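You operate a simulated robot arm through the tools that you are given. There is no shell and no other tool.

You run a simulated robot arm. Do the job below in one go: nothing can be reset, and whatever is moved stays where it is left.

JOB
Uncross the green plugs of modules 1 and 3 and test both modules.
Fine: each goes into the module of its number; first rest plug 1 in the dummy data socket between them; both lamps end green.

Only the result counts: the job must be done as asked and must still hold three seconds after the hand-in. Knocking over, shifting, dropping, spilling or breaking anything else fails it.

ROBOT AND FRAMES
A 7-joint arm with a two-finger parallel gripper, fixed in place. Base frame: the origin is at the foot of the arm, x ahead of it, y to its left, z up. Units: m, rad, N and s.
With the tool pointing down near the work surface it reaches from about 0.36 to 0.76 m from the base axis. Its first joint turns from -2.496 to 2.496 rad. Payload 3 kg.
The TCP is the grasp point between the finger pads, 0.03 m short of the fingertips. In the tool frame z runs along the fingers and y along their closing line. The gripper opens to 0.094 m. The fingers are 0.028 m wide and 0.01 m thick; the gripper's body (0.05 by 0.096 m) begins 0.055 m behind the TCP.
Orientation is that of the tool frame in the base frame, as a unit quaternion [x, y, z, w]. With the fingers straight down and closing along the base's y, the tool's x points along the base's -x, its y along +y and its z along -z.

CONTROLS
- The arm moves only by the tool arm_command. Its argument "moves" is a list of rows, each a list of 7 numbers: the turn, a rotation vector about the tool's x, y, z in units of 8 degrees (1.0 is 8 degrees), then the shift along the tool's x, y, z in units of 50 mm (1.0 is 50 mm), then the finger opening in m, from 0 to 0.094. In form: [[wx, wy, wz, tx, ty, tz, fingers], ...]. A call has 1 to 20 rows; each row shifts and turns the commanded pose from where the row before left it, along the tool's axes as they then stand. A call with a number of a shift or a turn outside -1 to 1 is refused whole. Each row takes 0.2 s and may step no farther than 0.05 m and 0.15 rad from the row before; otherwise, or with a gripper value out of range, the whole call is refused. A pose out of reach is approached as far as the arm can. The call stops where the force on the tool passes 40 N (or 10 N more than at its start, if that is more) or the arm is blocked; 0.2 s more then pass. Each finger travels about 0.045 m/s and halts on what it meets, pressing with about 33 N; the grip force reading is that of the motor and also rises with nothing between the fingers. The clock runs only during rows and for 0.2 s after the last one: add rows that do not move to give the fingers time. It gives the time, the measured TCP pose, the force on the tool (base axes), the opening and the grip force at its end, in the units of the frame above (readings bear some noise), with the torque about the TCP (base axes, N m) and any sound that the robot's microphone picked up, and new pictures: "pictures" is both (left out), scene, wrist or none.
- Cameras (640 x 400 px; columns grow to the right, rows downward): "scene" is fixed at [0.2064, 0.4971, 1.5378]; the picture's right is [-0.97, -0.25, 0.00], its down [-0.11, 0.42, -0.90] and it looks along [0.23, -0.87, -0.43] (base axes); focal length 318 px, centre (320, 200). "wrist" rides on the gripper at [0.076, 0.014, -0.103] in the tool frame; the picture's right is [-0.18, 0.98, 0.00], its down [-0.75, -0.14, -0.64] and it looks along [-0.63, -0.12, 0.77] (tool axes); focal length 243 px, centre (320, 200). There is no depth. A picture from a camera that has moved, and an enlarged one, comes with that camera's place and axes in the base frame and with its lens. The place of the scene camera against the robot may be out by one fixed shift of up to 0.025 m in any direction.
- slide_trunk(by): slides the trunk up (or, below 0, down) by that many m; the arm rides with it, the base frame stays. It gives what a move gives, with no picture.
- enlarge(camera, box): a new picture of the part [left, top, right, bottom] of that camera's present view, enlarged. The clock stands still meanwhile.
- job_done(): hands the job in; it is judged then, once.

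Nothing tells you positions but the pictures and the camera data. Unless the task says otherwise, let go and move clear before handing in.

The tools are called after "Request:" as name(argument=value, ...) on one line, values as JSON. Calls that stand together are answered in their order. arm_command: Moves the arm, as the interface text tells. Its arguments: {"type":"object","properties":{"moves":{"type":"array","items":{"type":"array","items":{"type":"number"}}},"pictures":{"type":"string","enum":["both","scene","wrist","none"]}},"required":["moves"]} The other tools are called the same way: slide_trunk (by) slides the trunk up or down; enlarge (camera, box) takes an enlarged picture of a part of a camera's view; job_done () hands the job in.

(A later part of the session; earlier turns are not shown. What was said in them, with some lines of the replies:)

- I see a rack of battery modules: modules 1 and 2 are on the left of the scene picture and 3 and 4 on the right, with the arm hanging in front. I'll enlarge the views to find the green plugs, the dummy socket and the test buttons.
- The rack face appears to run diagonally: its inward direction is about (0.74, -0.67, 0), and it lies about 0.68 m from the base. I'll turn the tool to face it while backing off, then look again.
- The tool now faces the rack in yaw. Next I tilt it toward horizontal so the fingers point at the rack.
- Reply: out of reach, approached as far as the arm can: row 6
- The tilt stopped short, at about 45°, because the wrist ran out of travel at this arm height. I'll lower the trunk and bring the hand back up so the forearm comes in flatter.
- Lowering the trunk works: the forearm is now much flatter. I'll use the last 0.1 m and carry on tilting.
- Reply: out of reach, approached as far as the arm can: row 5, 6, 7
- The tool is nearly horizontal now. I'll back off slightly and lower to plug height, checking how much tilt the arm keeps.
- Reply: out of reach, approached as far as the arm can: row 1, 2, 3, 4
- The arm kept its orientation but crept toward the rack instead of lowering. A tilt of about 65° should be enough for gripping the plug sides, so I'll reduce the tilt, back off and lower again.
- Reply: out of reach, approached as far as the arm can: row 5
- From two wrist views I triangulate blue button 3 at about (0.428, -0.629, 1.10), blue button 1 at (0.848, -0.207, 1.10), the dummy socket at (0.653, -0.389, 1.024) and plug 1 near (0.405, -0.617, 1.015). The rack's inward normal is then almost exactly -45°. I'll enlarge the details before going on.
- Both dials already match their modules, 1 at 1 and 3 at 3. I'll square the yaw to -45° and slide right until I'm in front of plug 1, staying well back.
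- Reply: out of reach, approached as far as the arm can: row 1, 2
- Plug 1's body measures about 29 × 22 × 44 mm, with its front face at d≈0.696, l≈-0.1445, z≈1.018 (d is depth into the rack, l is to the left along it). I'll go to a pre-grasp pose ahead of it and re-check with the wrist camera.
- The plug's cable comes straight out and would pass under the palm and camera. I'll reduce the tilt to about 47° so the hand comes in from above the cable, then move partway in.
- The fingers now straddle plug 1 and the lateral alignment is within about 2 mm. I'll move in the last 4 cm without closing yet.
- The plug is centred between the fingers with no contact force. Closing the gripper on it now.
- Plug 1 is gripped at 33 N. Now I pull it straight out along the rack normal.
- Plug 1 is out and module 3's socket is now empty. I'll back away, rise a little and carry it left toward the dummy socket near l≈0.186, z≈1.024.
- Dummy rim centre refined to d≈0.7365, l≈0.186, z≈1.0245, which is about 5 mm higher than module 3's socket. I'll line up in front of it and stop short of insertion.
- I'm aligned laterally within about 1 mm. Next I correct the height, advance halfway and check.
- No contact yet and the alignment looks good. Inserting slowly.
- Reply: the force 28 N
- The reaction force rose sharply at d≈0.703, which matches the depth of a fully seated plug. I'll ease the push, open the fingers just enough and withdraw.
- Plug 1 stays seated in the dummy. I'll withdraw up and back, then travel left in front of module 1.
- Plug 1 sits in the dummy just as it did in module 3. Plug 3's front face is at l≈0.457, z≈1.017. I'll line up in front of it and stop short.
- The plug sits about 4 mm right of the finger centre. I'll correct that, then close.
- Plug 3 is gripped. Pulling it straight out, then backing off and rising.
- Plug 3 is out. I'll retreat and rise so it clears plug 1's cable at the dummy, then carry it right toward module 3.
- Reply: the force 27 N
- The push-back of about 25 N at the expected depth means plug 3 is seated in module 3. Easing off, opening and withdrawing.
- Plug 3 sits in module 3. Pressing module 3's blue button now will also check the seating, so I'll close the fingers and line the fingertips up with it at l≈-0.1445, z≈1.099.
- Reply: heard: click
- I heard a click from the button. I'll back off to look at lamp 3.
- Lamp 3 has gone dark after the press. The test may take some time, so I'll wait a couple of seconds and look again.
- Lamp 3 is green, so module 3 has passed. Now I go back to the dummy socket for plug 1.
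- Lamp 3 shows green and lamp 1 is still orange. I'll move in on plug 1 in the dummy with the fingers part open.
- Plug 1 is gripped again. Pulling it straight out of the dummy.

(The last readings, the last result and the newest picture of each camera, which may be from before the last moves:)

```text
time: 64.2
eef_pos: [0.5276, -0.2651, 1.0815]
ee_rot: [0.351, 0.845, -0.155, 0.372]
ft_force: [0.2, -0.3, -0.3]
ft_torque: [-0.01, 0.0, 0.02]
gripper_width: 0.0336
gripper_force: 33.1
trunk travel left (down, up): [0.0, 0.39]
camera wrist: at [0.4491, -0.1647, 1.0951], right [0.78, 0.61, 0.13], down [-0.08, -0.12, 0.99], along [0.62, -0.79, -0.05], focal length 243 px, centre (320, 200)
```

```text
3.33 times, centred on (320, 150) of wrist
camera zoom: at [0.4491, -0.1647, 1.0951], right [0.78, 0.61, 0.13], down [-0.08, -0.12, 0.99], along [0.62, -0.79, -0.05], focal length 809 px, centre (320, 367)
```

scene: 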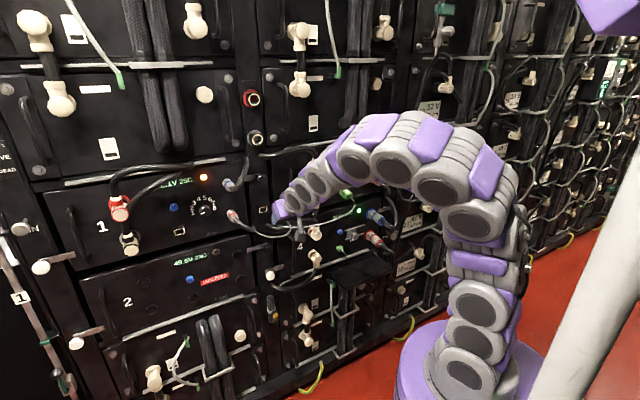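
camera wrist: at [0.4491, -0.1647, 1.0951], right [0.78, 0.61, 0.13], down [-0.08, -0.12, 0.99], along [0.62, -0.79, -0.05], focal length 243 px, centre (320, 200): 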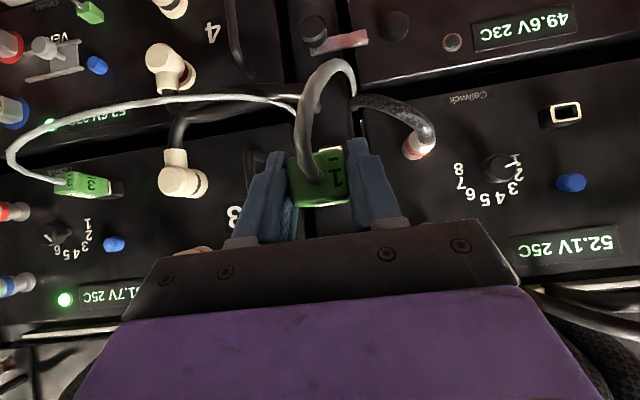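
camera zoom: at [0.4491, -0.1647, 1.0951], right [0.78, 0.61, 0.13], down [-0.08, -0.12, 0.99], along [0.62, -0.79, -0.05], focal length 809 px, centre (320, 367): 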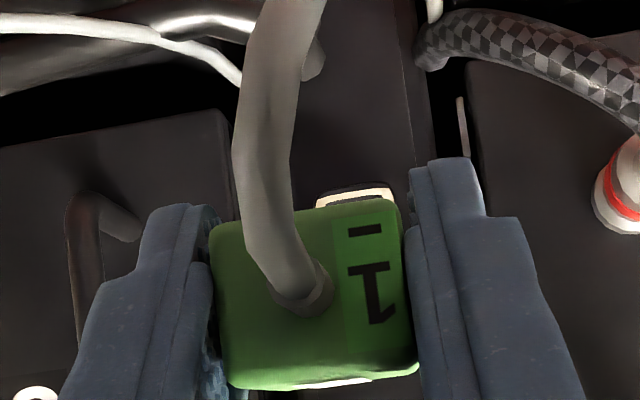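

Request:
arm_command(moves=[[0, 0, 0, 0, 0.85, 0, 0.0], [0, 0, 0, 0, 0.85, 0, 0.0], [0, 0, 0, 0, 0.85, 0, 0.0], [0, 0, 0, 0, 0.85, 0, 0.0], [0, 0, 0, 0, 0, 0, 0.0]], pictures="both")

Request:
enlarge(camera="wrist", box=[360, 80, 480, 170])

```text
time: 65.4
eef_pos: [0.6494, -0.1434, 1.0818]
ee_rot: [0.351, 0.845, -0.156, 0.373]
ft_force: [-0.4, -0.4, 0.1]
ft_torque: [0.03, 0.01, 0.02]
gripper_width: 0.0336
gripper_force: 33.1
trunk travel left (down, up): [0.0, 0.39]
camera wrist: at [0.5707, -0.0436, 1.096], right [0.78, 0.61, 0.14], down [-0.08, -0.12, 0.99], along [0.62, -0.79, -0.05], focal length 243 px, centre (320, 200)
```

scene: 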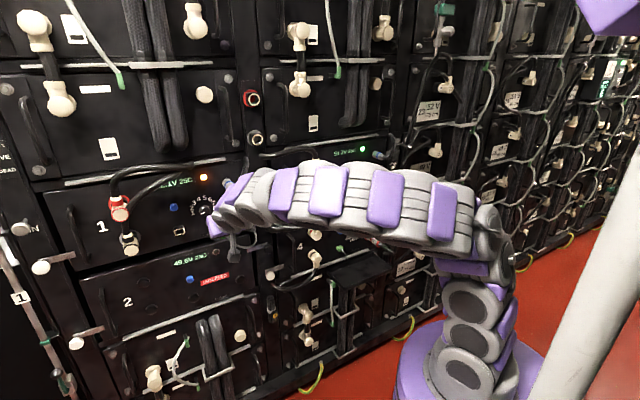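
wrist: 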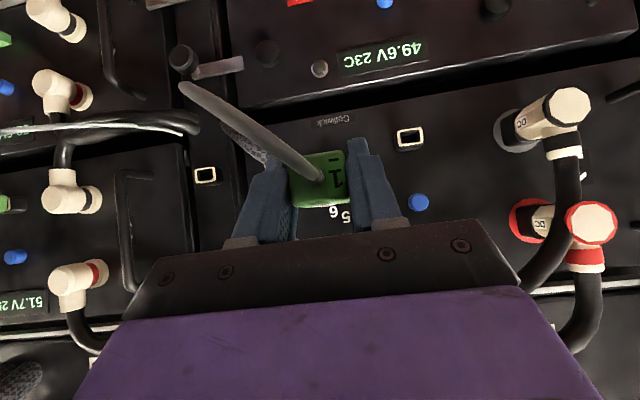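

```text
4.44 times, centred on (420, 125) of wrist
camera zoom: at [0.5707, -0.0436, 1.096], right [0.78, 0.61, 0.14], down [-0.08, -0.12, 0.99], along [0.62, -0.79, -0.05], focal length 1078 px, centre (-124, 533)
```

zoom: 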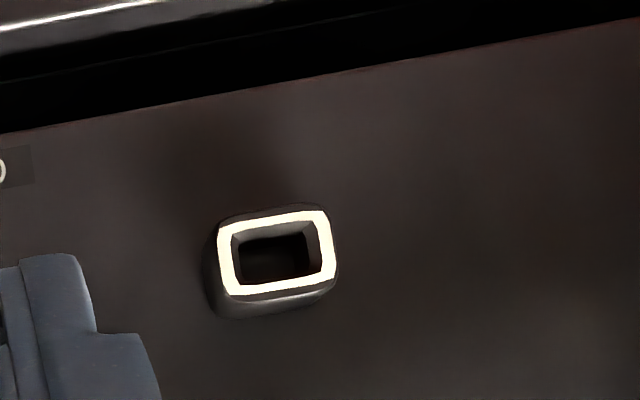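

Module 1's socket measures l≈0.4564, z≈1.018. I'll line up with plug 1 and stop short.

Request:
arm_command(moves=[[0, 0, 0, 0, 0.966, 0, 0.0], [0, 0, 0, 0, 0.966, 0, 0.0], [0, 0, 0, -0.11, 0, 0.79, 0.0], [0, 0, 0, -0.11, 0, 0.79, 0.0], [0, 0, 0, 0, 0, 0, 0.0]], pictures="both")

Request:
enlarge(camera="wrist", box=[240, 90, 400, 210])

Request:
enlarge(camera="scene", box=[140, 190, 240, 260])

```text
time: 66.6
eef_pos: [0.7629, -0.1236, 1.0381]
ee_rot: [0.351, 0.845, -0.156, 0.373]
ft_force: [0.4, 0.3, 0.1]
ft_torque: [-0.02, 0.03, -0.03]
gripper_width: 0.0335
gripper_force: 33.2
trunk travel left (down, up): [0.0, 0.39]
camera wrist: at [0.6837, -0.0227, 1.0513], right [0.78, 0.61, 0.14], down [-0.08, -0.12, 0.99], along [0.62, -0.79, -0.05], focal length 243 px, centre (320, 200)
```

scene: 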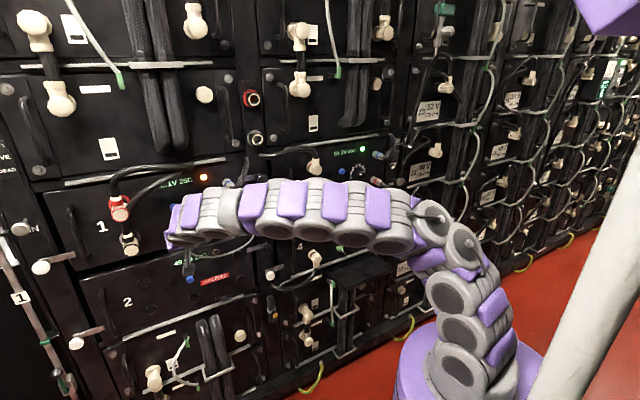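
wrist: 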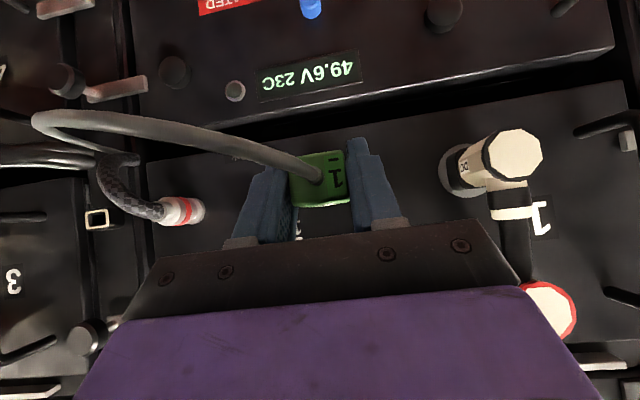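

```text
3.33 times, centred on (320, 150) of wrist
camera zoom: at [0.6837, -0.0227, 1.0513], right [0.78, 0.61, 0.14], down [-0.08, -0.12, 0.99], along [0.62, -0.79, -0.05], focal length 809 px, centre (320, 367)
```

zoom: 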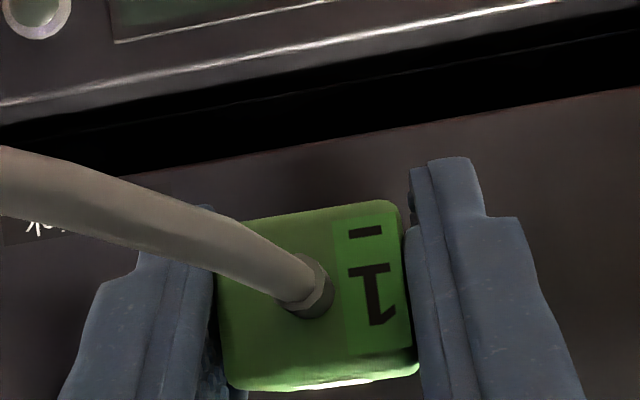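

```text
5.71 times, centred on (190, 225) of scene
camera zoom: at [0.2064, 0.4971, 1.5378], right [-0.97, -0.25, 0.0], down [-0.11, 0.42, -0.9], along [0.23, -0.87, -0.43], focal length 1819 px, centre (1063, 57)
```

zoom: 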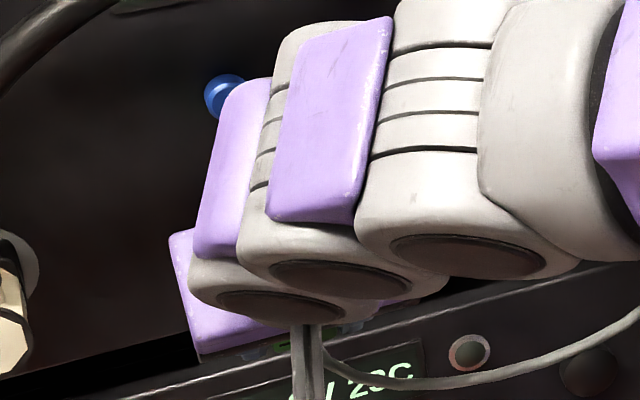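

Request:
arm_command(moves=[[0, 0, 0, -0.14, 0.019, 0.353, 0.0], [0, 0, 0, -0.14, 0.019, 0.353, 0.0], [0, 0, 0, 0, 0, 0, 0.0]], pictures="wrist")

```text
time: 67.4
eef_pos: [0.787, -0.1471, 1.0246]
ee_rot: [0.351, 0.845, -0.155, 0.373]
ft_force: [0.3, 0.3, -1.2]
ft_torque: [-0.02, 0.03, 0.01]
gripper_width: 0.0335
gripper_force: 32.6
trunk travel left (down, up): [0.0, 0.39]
camera wrist: at [0.7087, -0.0469, 1.0385], right [0.78, 0.61, 0.14], down [-0.08, -0.12, 0.99], along [0.62, -0.79, -0.05], focal length 243 px, centre (320, 200)
```

wrist: 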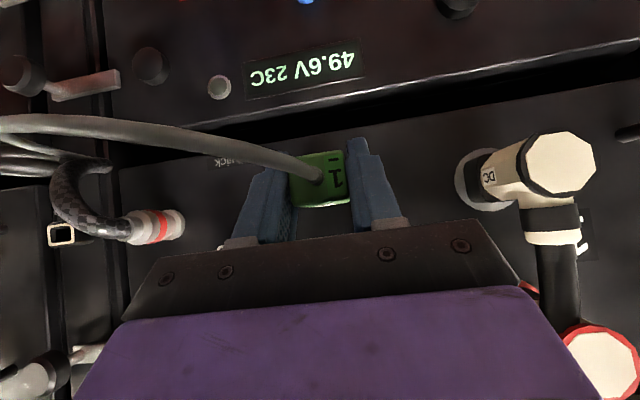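

Request:
arm_command(moves=[[0, 0, 0, -0.135, 0.012, 0.1475, 0.0], [0, 0, 0, -0.135, 0.012, 0.1475, 0.0], [0, 0, 0, 0, 0, 0, 0.0]], pictures="wrist")

```text
time: 68.2
eef_pos: [0.8031, -0.1614, 1.0253]
ee_rot: [0.35, 0.845, -0.155, 0.374]
ft_force: [0.0, 0.1, -0.8]
ft_torque: [0.0, 0.07, 0.01]
gripper_width: 0.0336
gripper_force: 33.3
trunk travel left (down, up): [0.0, 0.39]
camera wrist: at [0.7236, -0.0603, 1.0381], right [0.78, 0.61, 0.14], down [-0.08, -0.12, 0.99], along [0.62, -0.79, -0.05], focal length 243 px, centre (320, 200)
```

wrist: 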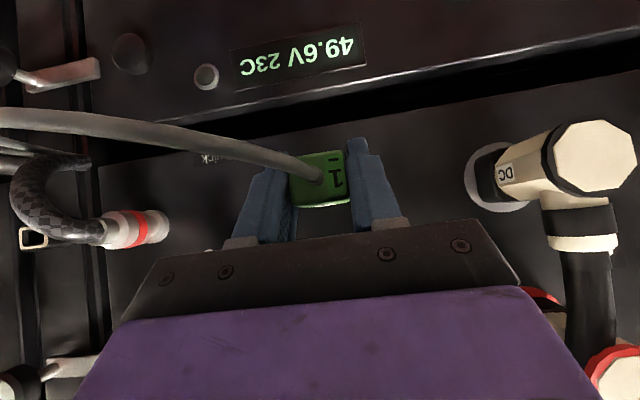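

Request:
arm_command(moves=[[0, 0, 0, -0.081, 0, 0.088, 0.0], [0, 0, 0, -0.081, 0, 0.088, 0.0], [0, 0, 0, 0, 0, 0, 0.0]], pictures="none")

Request:
arm_command(moves=[[0, 0, 0, -0.041, 0, 0.044, 0.0], [0, 0, 0, -0.041, 0, 0.044, 0.0], [0, 0, 0, 0, 0, 0, 0.0]], pictures="wrist")

```text
time: 69.0
eef_pos: [0.8117, -0.1707, 1.0257]
ee_rot: [0.351, 0.845, -0.156, 0.373]
ft_force: [0.6, 0.4, -4.2]
ft_torque: [0.09, 0.13, -0.01]
gripper_width: 0.0335
gripper_force: 32.3
trunk travel left (down, up): [0.0, 0.39]
```

```text
time: 69.8
eef_pos: [0.8155, -0.1742, 1.0257]
ee_rot: [0.351, 0.845, -0.155, 0.372]
ft_force: [0.0, -0.3, -5.5]
ft_torque: [0.12, 0.2, -0.01]
gripper_width: 0.0333
gripper_force: 32.9
trunk travel left (down, up): [0.0, 0.39]
camera wrist: at [0.7371, -0.0736, 1.0387], right [0.78, 0.61, 0.14], down [-0.08, -0.12, 0.99], along [0.62, -0.79, -0.05], focal length 243 px, centre (320, 200)
```

wrist: 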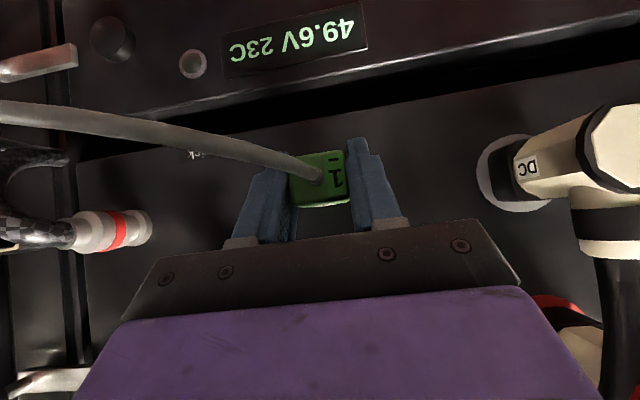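

Request:
arm_command(moves=[[0, 0, 0, -0.027, 0, 0.05, 0.0], [0, 0, 0, -0.027, 0, 0.03, 0.0], [0, 0, 0, 0, 0, 0, 0.0]], pictures="none")

```text
time: 70.6
eef_pos: [0.8179, -0.174, 1.0244]
ee_rot: [0.35, 0.846, -0.155, 0.372]
ft_force: [-22.9, 7.8, -7.3]
ft_torque: [0.24, 0.25, -0.32]
gripper_width: 0.0335
gripper_force: 34.0
trunk travel left (down, up): [0.0, 0.39]
```

Request:
arm_command(moves=[[0, 0, 0, 0, -0.02, 0, 0.0], [0, 0, 0, -0.014, 0, 0.015, 0.0], [0, 0, 0, 0, 0, 0, 0.0]], pictures="wrist")

Request:
enlarge(camera="wrist", box=[240, 90, 400, 210])

```text
time: 71.4
eef_pos: [0.8198, -0.1757, 1.0264]
ee_rot: [0.35, 0.845, -0.156, 0.374]
ft_force: [-24.7, 14.8, -7.4]
ft_torque: [0.32, 0.21, -0.19]
gripper_width: 0.0335
gripper_force: 33.2
trunk travel left (down, up): [0.0, 0.39]
camera wrist: at [0.74, -0.0748, 1.0396], right [0.78, 0.61, 0.13], down [-0.08, -0.12, 0.99], along [0.62, -0.78, -0.05], focal length 243 px, centre (320, 200)
```

wrist: 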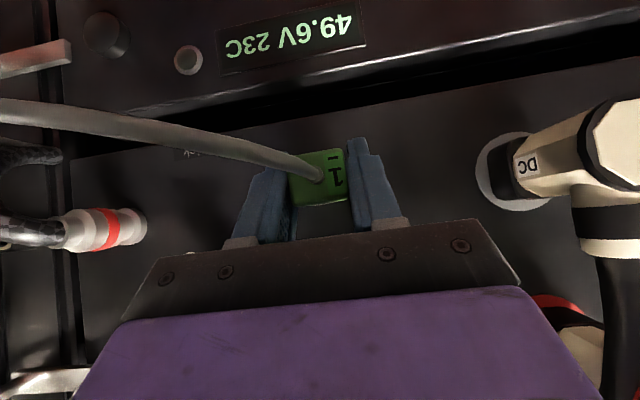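

```text
3.33 times, centred on (320, 150) of wrist
camera zoom: at [0.74, -0.0748, 1.0396], right [0.78, 0.61, 0.13], down [-0.08, -0.12, 0.99], along [0.62, -0.78, -0.05], focal length 809 px, centre (320, 367)
```

zoom: 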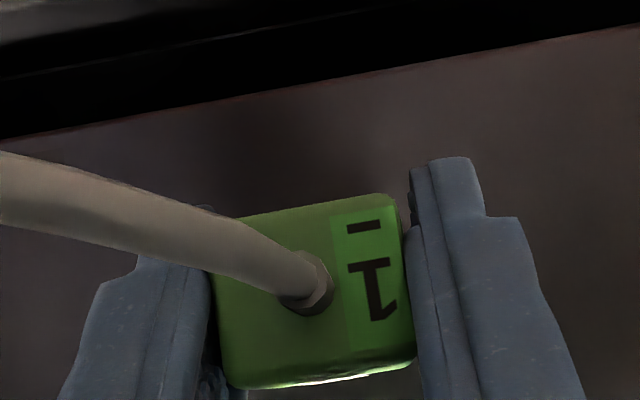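

Plug 1 has bottomed out in module 1 at the expected depth. Easing off, releasing and withdrawing.

Request:
arm_command(moves=[[0, 0, 0, 0.034, 0, -0.037, 0.0], [0, 0, 0, 0, 0, 0, 0.0], [0, 0, 0, 0, 0, 0, 0.03], [0, 0, 0, 0, 0, 0, 0.045], [0, 0, 0, 0, 0, 0, 0.06], [0, 0, 0, 0, 0, 0, 0.06], [0, 0, 0, 0, 0, 0, 0.06], [0, 0, 0, 0, 0, -0.8, 0.06], [0, 0, 0, 0, 0, -0.8, 0.06], [0, 0, 0, 0.3, 0, -0.4, 0.06], [0, 0, 0, 0, 0, 0, 0.06]], pictures="both")

Request:
enlarge(camera="wrist", box=[220, 60, 420, 220])

```text
time: 73.8
eef_pos: [0.7579, -0.1186, 1.0784]
ee_rot: [0.35, 0.845, -0.155, 0.373]
ft_force: [0.2, 0.0, -0.4]
ft_torque: [0.04, -0.02, -0.04]
gripper_width: 0.0602
gripper_force: 0.1
trunk travel left (down, up): [0.0, 0.39]
camera wrist: at [0.6785, -0.0188, 1.0918], right [0.78, 0.61, 0.14], down [-0.08, -0.12, 0.99], along [0.62, -0.79, -0.05], focal length 243 px, centre (320, 200)
```

scene: 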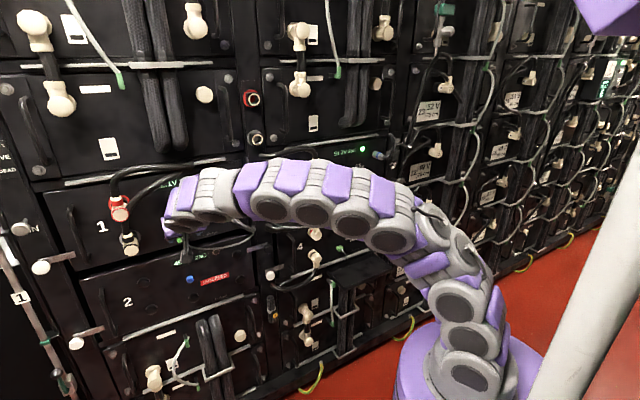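
wrist: 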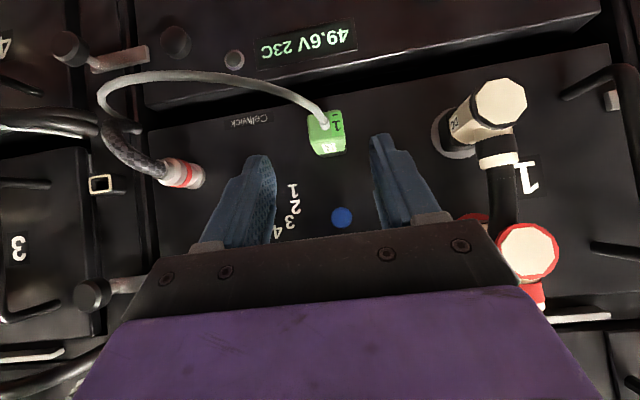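

```text
2.50 times, centred on (320, 140) of wrist
camera zoom: at [0.6785, -0.0188, 1.0918], right [0.78, 0.61, 0.14], down [-0.08, -0.12, 0.99], along [0.62, -0.79, -0.05], focal length 606 px, centre (320, 350)
```

zoom: 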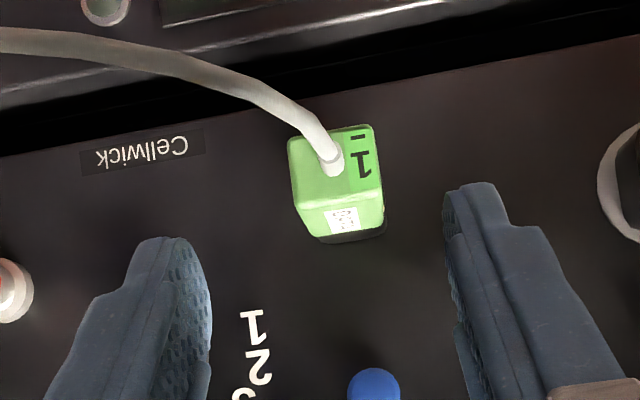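

Plug 1 is in module 1. The thick DC cable sweeps above button 1, so I'll flatten the tool to about 65° before pressing, which keeps the palm lower, and check the clearance in the picture.

Request:
arm_command(moves=[[0, -0.73, 0, 0, 0, 0, 0.03], [0, -0.73, 0, 0, 0, 0, 0.0], [0, -0.73, 0, 0, 0, 0, 0.0], [0, 0, 0, 0, 0, 0, 0.0], [0, 0, 0, 0, 0, 0, 0.0]], pictures="both")

Request:
enlarge(camera="scene", box=[90, 140, 250, 240])

```text
time: 75.0
eef_pos: [0.7584, -0.1167, 1.0804]
ee_rot: [0.323, 0.778, -0.208, 0.497]
ft_force: [0.6, 0.8, 1.5]
ft_torque: [-0.01, 0.01, 0.05]
gripper_width: 0.0001
gripper_force: 32.4
trunk travel left (down, up): [0.0, 0.39]
camera wrist: at [0.6809, -0.0182, 1.0548], right [0.75, 0.64, 0.17], down [-0.29, 0.09, 0.95], along [0.59, -0.76, 0.25], focal length 243 px, centre (320, 200)
```

scene: 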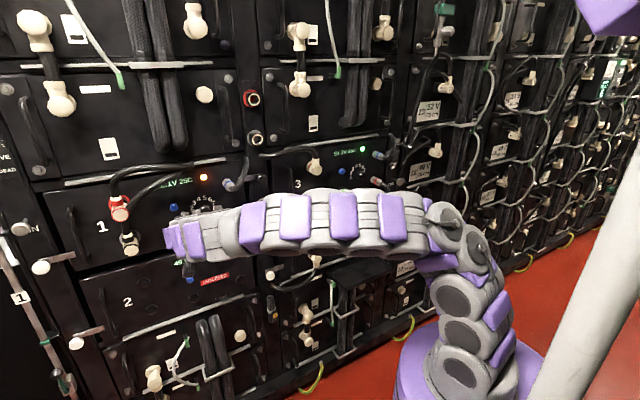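
wrist: 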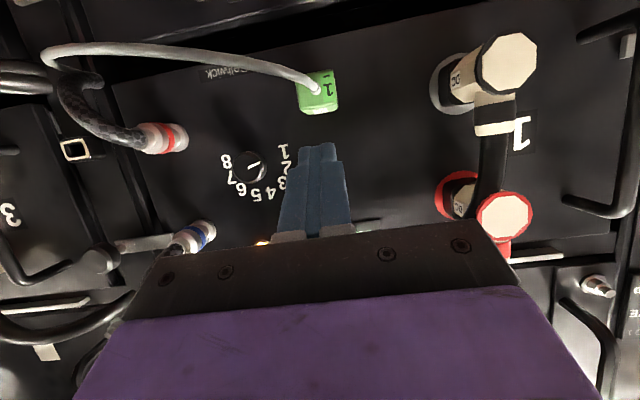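

```text
4.00 times, centred on (170, 190) of scene
camera zoom: at [0.2064, 0.4971, 1.5378], right [-0.97, -0.25, 0.0], down [-0.11, 0.42, -0.9], along [0.23, -0.87, -0.43], focal length 1273 px, centre (920, 240)
```

zoom: 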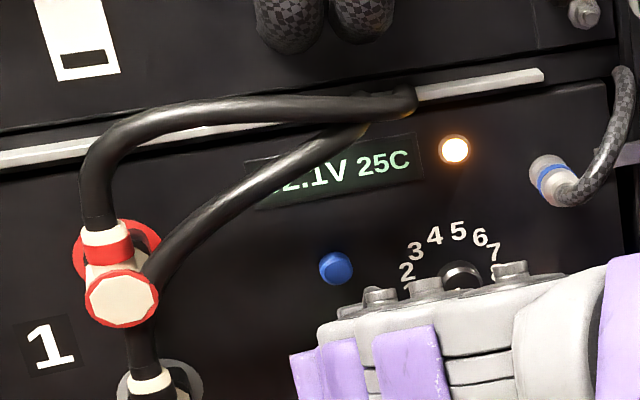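

Request:
arm_command(moves=[[0, 0, 0, -0.495, 0.0125, 0.655, 0.0], [0, 0, 0, -0.495, 0.0125, 0.655, 0.0], [0, 0, 0, 0, 0, 0, 0.0]], pictures="both")

Request:
enlarge(camera="scene", box=[90, 140, 250, 240])

Request:
enlarge(camera="wrist", box=[240, 90, 400, 210])

```text
time: 75.8
eef_pos: [0.8133, -0.174, 1.0978]
ee_rot: [0.324, 0.778, -0.208, 0.497]
ft_force: [-0.3, -0.9, -0.7]
ft_torque: [-0.01, -0.02, -0.01]
gripper_width: 0.0
gripper_force: 33.1
trunk travel left (down, up): [0.0, 0.39]
camera wrist: at [0.7361, -0.0745, 1.0722], right [0.75, 0.64, 0.17], down [-0.29, 0.09, 0.95], along [0.59, -0.76, 0.25], focal length 243 px, centre (320, 200)
```

scene: 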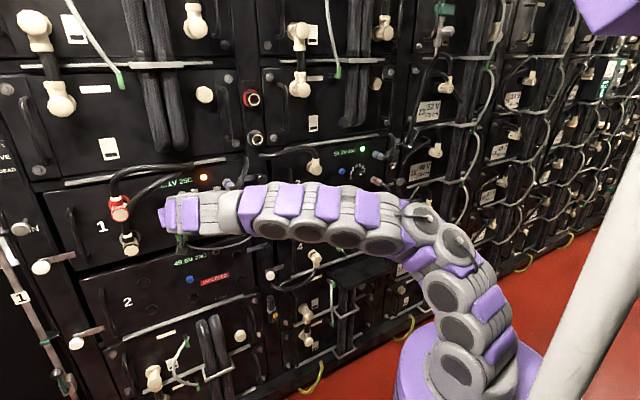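
wrist: 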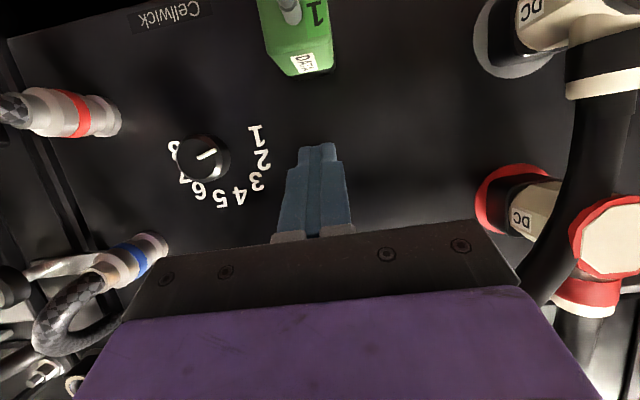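

```text
4.00 times, centred on (170, 190) of scene
camera zoom: at [0.2064, 0.4971, 1.5378], right [-0.97, -0.25, 0.0], down [-0.11, 0.42, -0.9], along [0.23, -0.87, -0.43], focal length 1273 px, centre (920, 240)
```

zoom: 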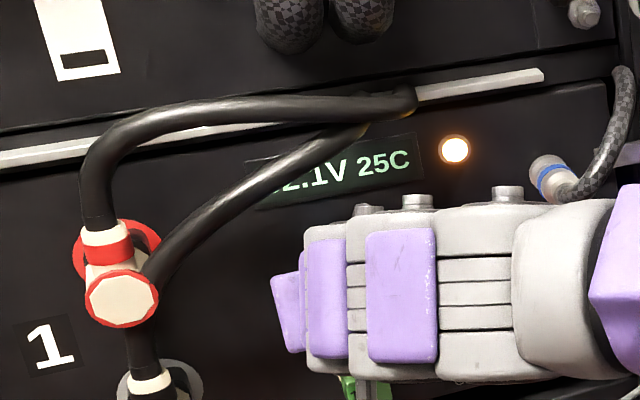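

```text
3.33 times, centred on (320, 150) of wrist
camera zoom: at [0.7361, -0.0745, 1.0722], right [0.75, 0.64, 0.17], down [-0.29, 0.09, 0.95], along [0.59, -0.76, 0.25], focal length 809 px, centre (320, 367)
```

zoom: 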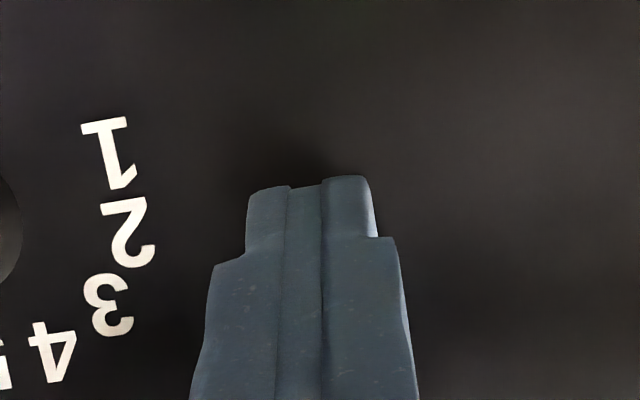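

Request:
arm_command(moves=[[0, 0, 0, -0.083, 0.035, 0.182, 0.0], [0, 0, 0, -0.025, 0, 0.055, 0.0], [0, 0, 0, 0, 0, 0, 0.0]], pictures="none")

Request:
arm_command(moves=[[0, 0, 0, -0.025, 0, 0.055, 0.0], [0, 0, 0, -0.025, 0, 0.055, 0.0], [0, 0, 0, 0, 0, 0, 0.0]], pictures="none")

```text
time: 76.6
eef_pos: [0.8257, -0.1813, 1.0984]
ee_rot: [0.322, 0.778, -0.207, 0.498]
ft_force: [-2.1, 0.7, -0.7]
ft_torque: [0.0, 0.02, -0.06]
gripper_width: 0.0
gripper_force: 33.2
trunk travel left (down, up): [0.0, 0.39]
```

```text
time: 77.4
eef_pos: [0.8294, -0.1852, 1.098]
ee_rot: [0.323, 0.778, -0.208, 0.498]
ft_force: [-11.0, 4.1, -3.3]
ft_torque: [0.08, 0.13, -0.12]
gripper_width: 0.0
gripper_force: 33.0
trunk travel left (down, up): [0.0, 0.39]
heard: click
```

Click heard. Backing off and waiting to see lamp 1.

Request:
arm_command(moves=[[0, 0, 0, 0.165, 0, -0.364, 0.0], [0, 0, 0, 0.165, 0, -0.364, 0.0], [0, 0, 0, 0.33, 0, -0.728, 0.0], [0, 0, 0, 0.165, 0, -0.364, 0.0], [0, 0, 0, 0, 0, 0, 0.0], [0, 0, 0, 0, 0, 0, 0.0], [0, 0, 0, 0, 0, 0, 0.0], [0, 0, 0, 0, 0, 0, 0.0], [0, 0, 0, 0, 0, 0, 0.0], [0, 0, 0, 0, 0, 0, 0.0], [0, 0, 0, 0, 0, 0, 0.0], [0, 0, 0, 0, 0, 0, 0.0], [0, 0, 0, 0, 0, 0, 0.0]], pictures="both")

Request:
enlarge(camera="scene", box=[90, 140, 250, 240])

```text
time: 80.2
eef_pos: [0.7607, -0.1156, 1.0977]
ee_rot: [0.323, 0.778, -0.208, 0.497]
ft_force: [0.3, -0.5, 0.0]
ft_torque: [0.01, 0.0, -0.03]
gripper_width: 0.0
gripper_force: 33.0
trunk travel left (down, up): [0.0, 0.39]
camera wrist: at [0.6817, -0.0169, 1.0724], right [0.75, 0.64, 0.17], down [-0.29, 0.09, 0.95], along [0.6, -0.76, 0.25], focal length 243 px, centre (320, 200)
```

scene: 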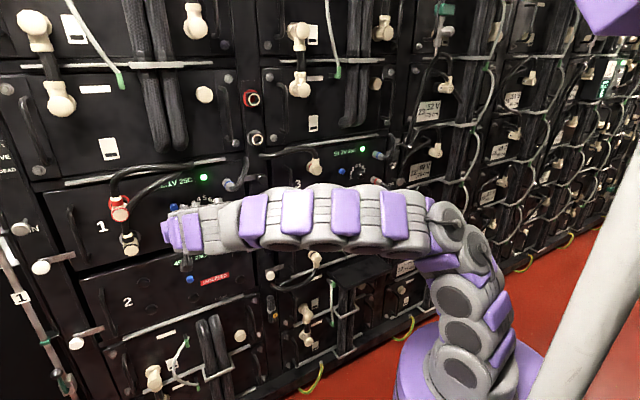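
wrist: 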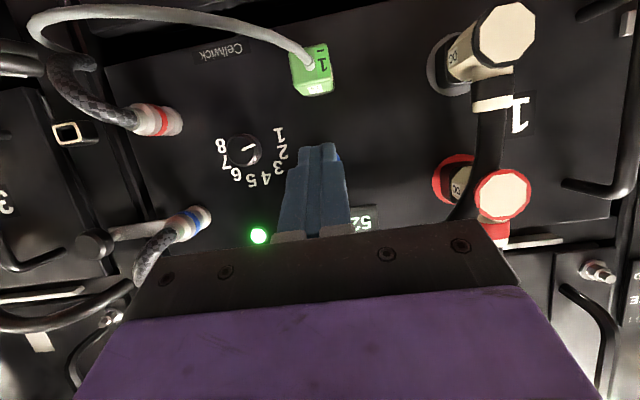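

```text
4.00 times, centred on (170, 190) of scene
camera zoom: at [0.2064, 0.4971, 1.5378], right [-0.97, -0.25, 0.0], down [-0.11, 0.42, -0.9], along [0.23, -0.87, -0.43], focal length 1273 px, centre (920, 240)
```

zoom: 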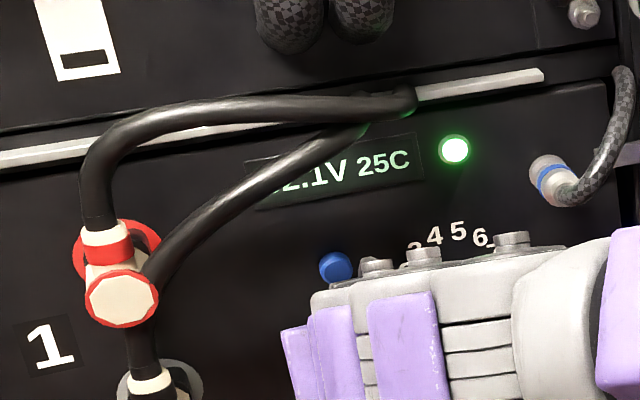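

Both lamps are green. I'll retract clear of the rack and make a final check of plugs, lamps and surroundings.

Request:
arm_command(moves=[[0, 0, 0, 0.41, 0, -0.9, 0.0], [0, 0.5, 0, 0.41, 0, -0.9, 0.0], [0, 0.8, 0, 0.0, -0.5, -0.5, 0.02], [0, 0.8, 0, 0.0, -0.9, 0, 0.04], [0, 0, 0, 0.0, -0.9, 0, 0.04], [0, 0, 0, 0, -0.9, 0, 0.04], [0, 0, 0, 0, 0, 0, 0.04], [0, 0, 0, 0, 0, 0, 0.04]], pictures="both")

Request:
enlarge(camera="scene", box=[70, 140, 270, 265])

Request:
enlarge(camera="scene", box=[230, 120, 430, 245])

Request:
enlarge(camera="wrist", box=[0, 0, 640, 260])

```text
time: 82.0
eef_pos: [0.5602, -0.1421, 1.1157]
ee_rot: [0.348, 0.843, -0.157, 0.379]
ft_force: [-0.1, -0.4, -0.3]
ft_torque: [0.02, 0.01, 0.01]
gripper_width: 0.0403
gripper_force: 0.1
trunk travel left (down, up): [0.0, 0.39]
camera wrist: at [0.4814, -0.0411, 1.1274], right [0.78, 0.61, 0.14], down [-0.08, -0.11, 0.99], along [0.62, -0.79, -0.04], focal length 243 px, centre (320, 200)
```

scene: 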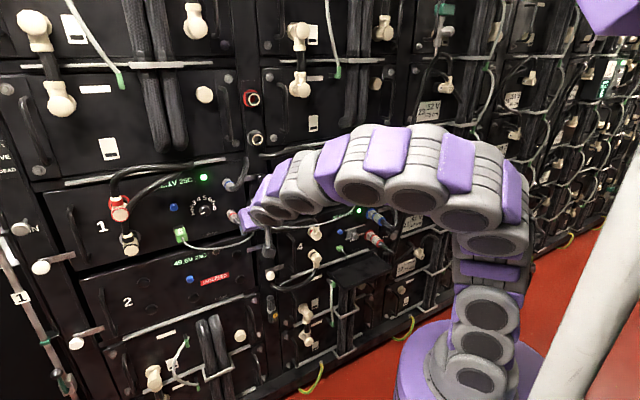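
wrist: 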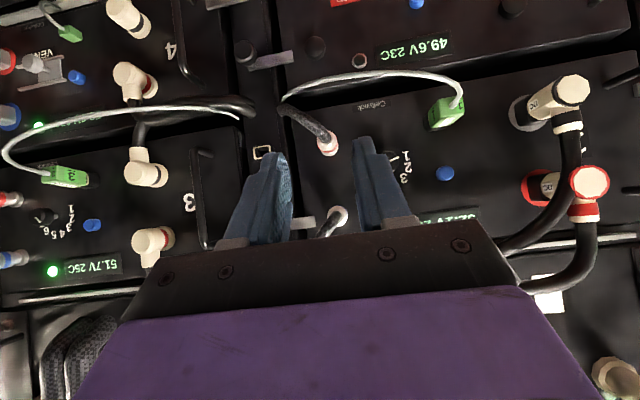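

```text
3.20 times, centred on (170, 202) of scene
camera zoom: at [0.2064, 0.4971, 1.5378], right [-0.97, -0.25, 0.0], down [-0.11, 0.42, -0.9], along [0.23, -0.87, -0.43], focal length 1019 px, centre (800, 192)
```

zoom: 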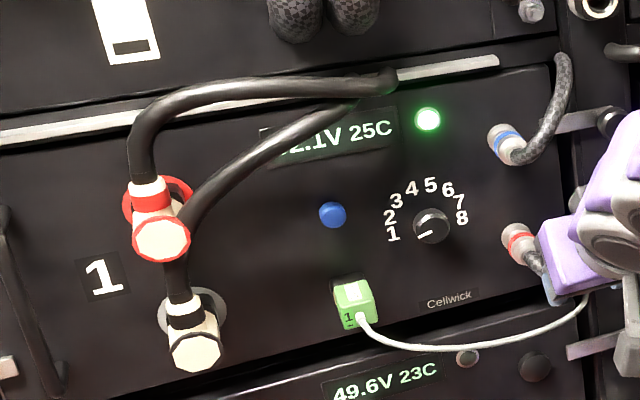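

```text
3.20 times, centred on (330, 182) of scene
camera zoom: at [0.2064, 0.4971, 1.5378], right [-0.97, -0.25, 0.0], down [-0.11, 0.42, -0.9], along [0.23, -0.87, -0.43], focal length 1019 px, centre (288, 256)
```

zoom: 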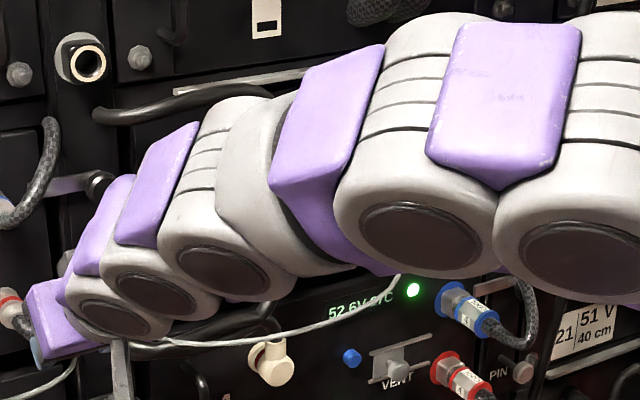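

```text
1.00 times, centred on (320, 130) of wrist (not enlarged: the box is as wide or as high as the picture)
camera zoom: at [0.4814, -0.0411, 1.1274], right [0.78, 0.61, 0.14], down [-0.08, -0.11, 0.99], along [0.62, -0.79, -0.04], focal length 243 px, centre (320, 270)
```

zoom: 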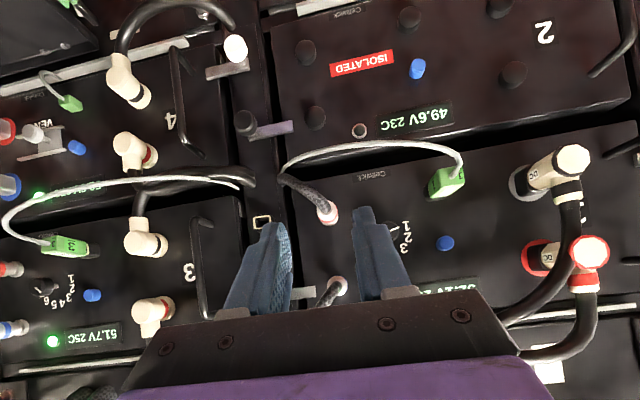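

Plug 1 is in module 1 and plug 3 is in module 3. Both lamps are green, the dummy socket is empty again, nothing else looks disturbed, and the arm is clear of the rack. Handing in.

Request:
job_done()

```text
The job is handed in.
```

The green plugs of modules 1 and 3 are uncrossed and both modules are tested. Plug 1 is now in module 1 and plug 3 in module 3.

- **Order:** I rested plug 1 in the dummy data socket first, moved plug 3 into module 3, then moved plug 1 from the dummy into module 1. The dummy socket is empty again.
- **Tests:** I pressed the blue button on each module and heard a click both times. Each lamp then turned green, and both were still green in the last pictures before hand-in.
- **Surroundings:** I saw nothing else moved or knocked. I let go of the plugs and drew the arm back from the rack before handing in.
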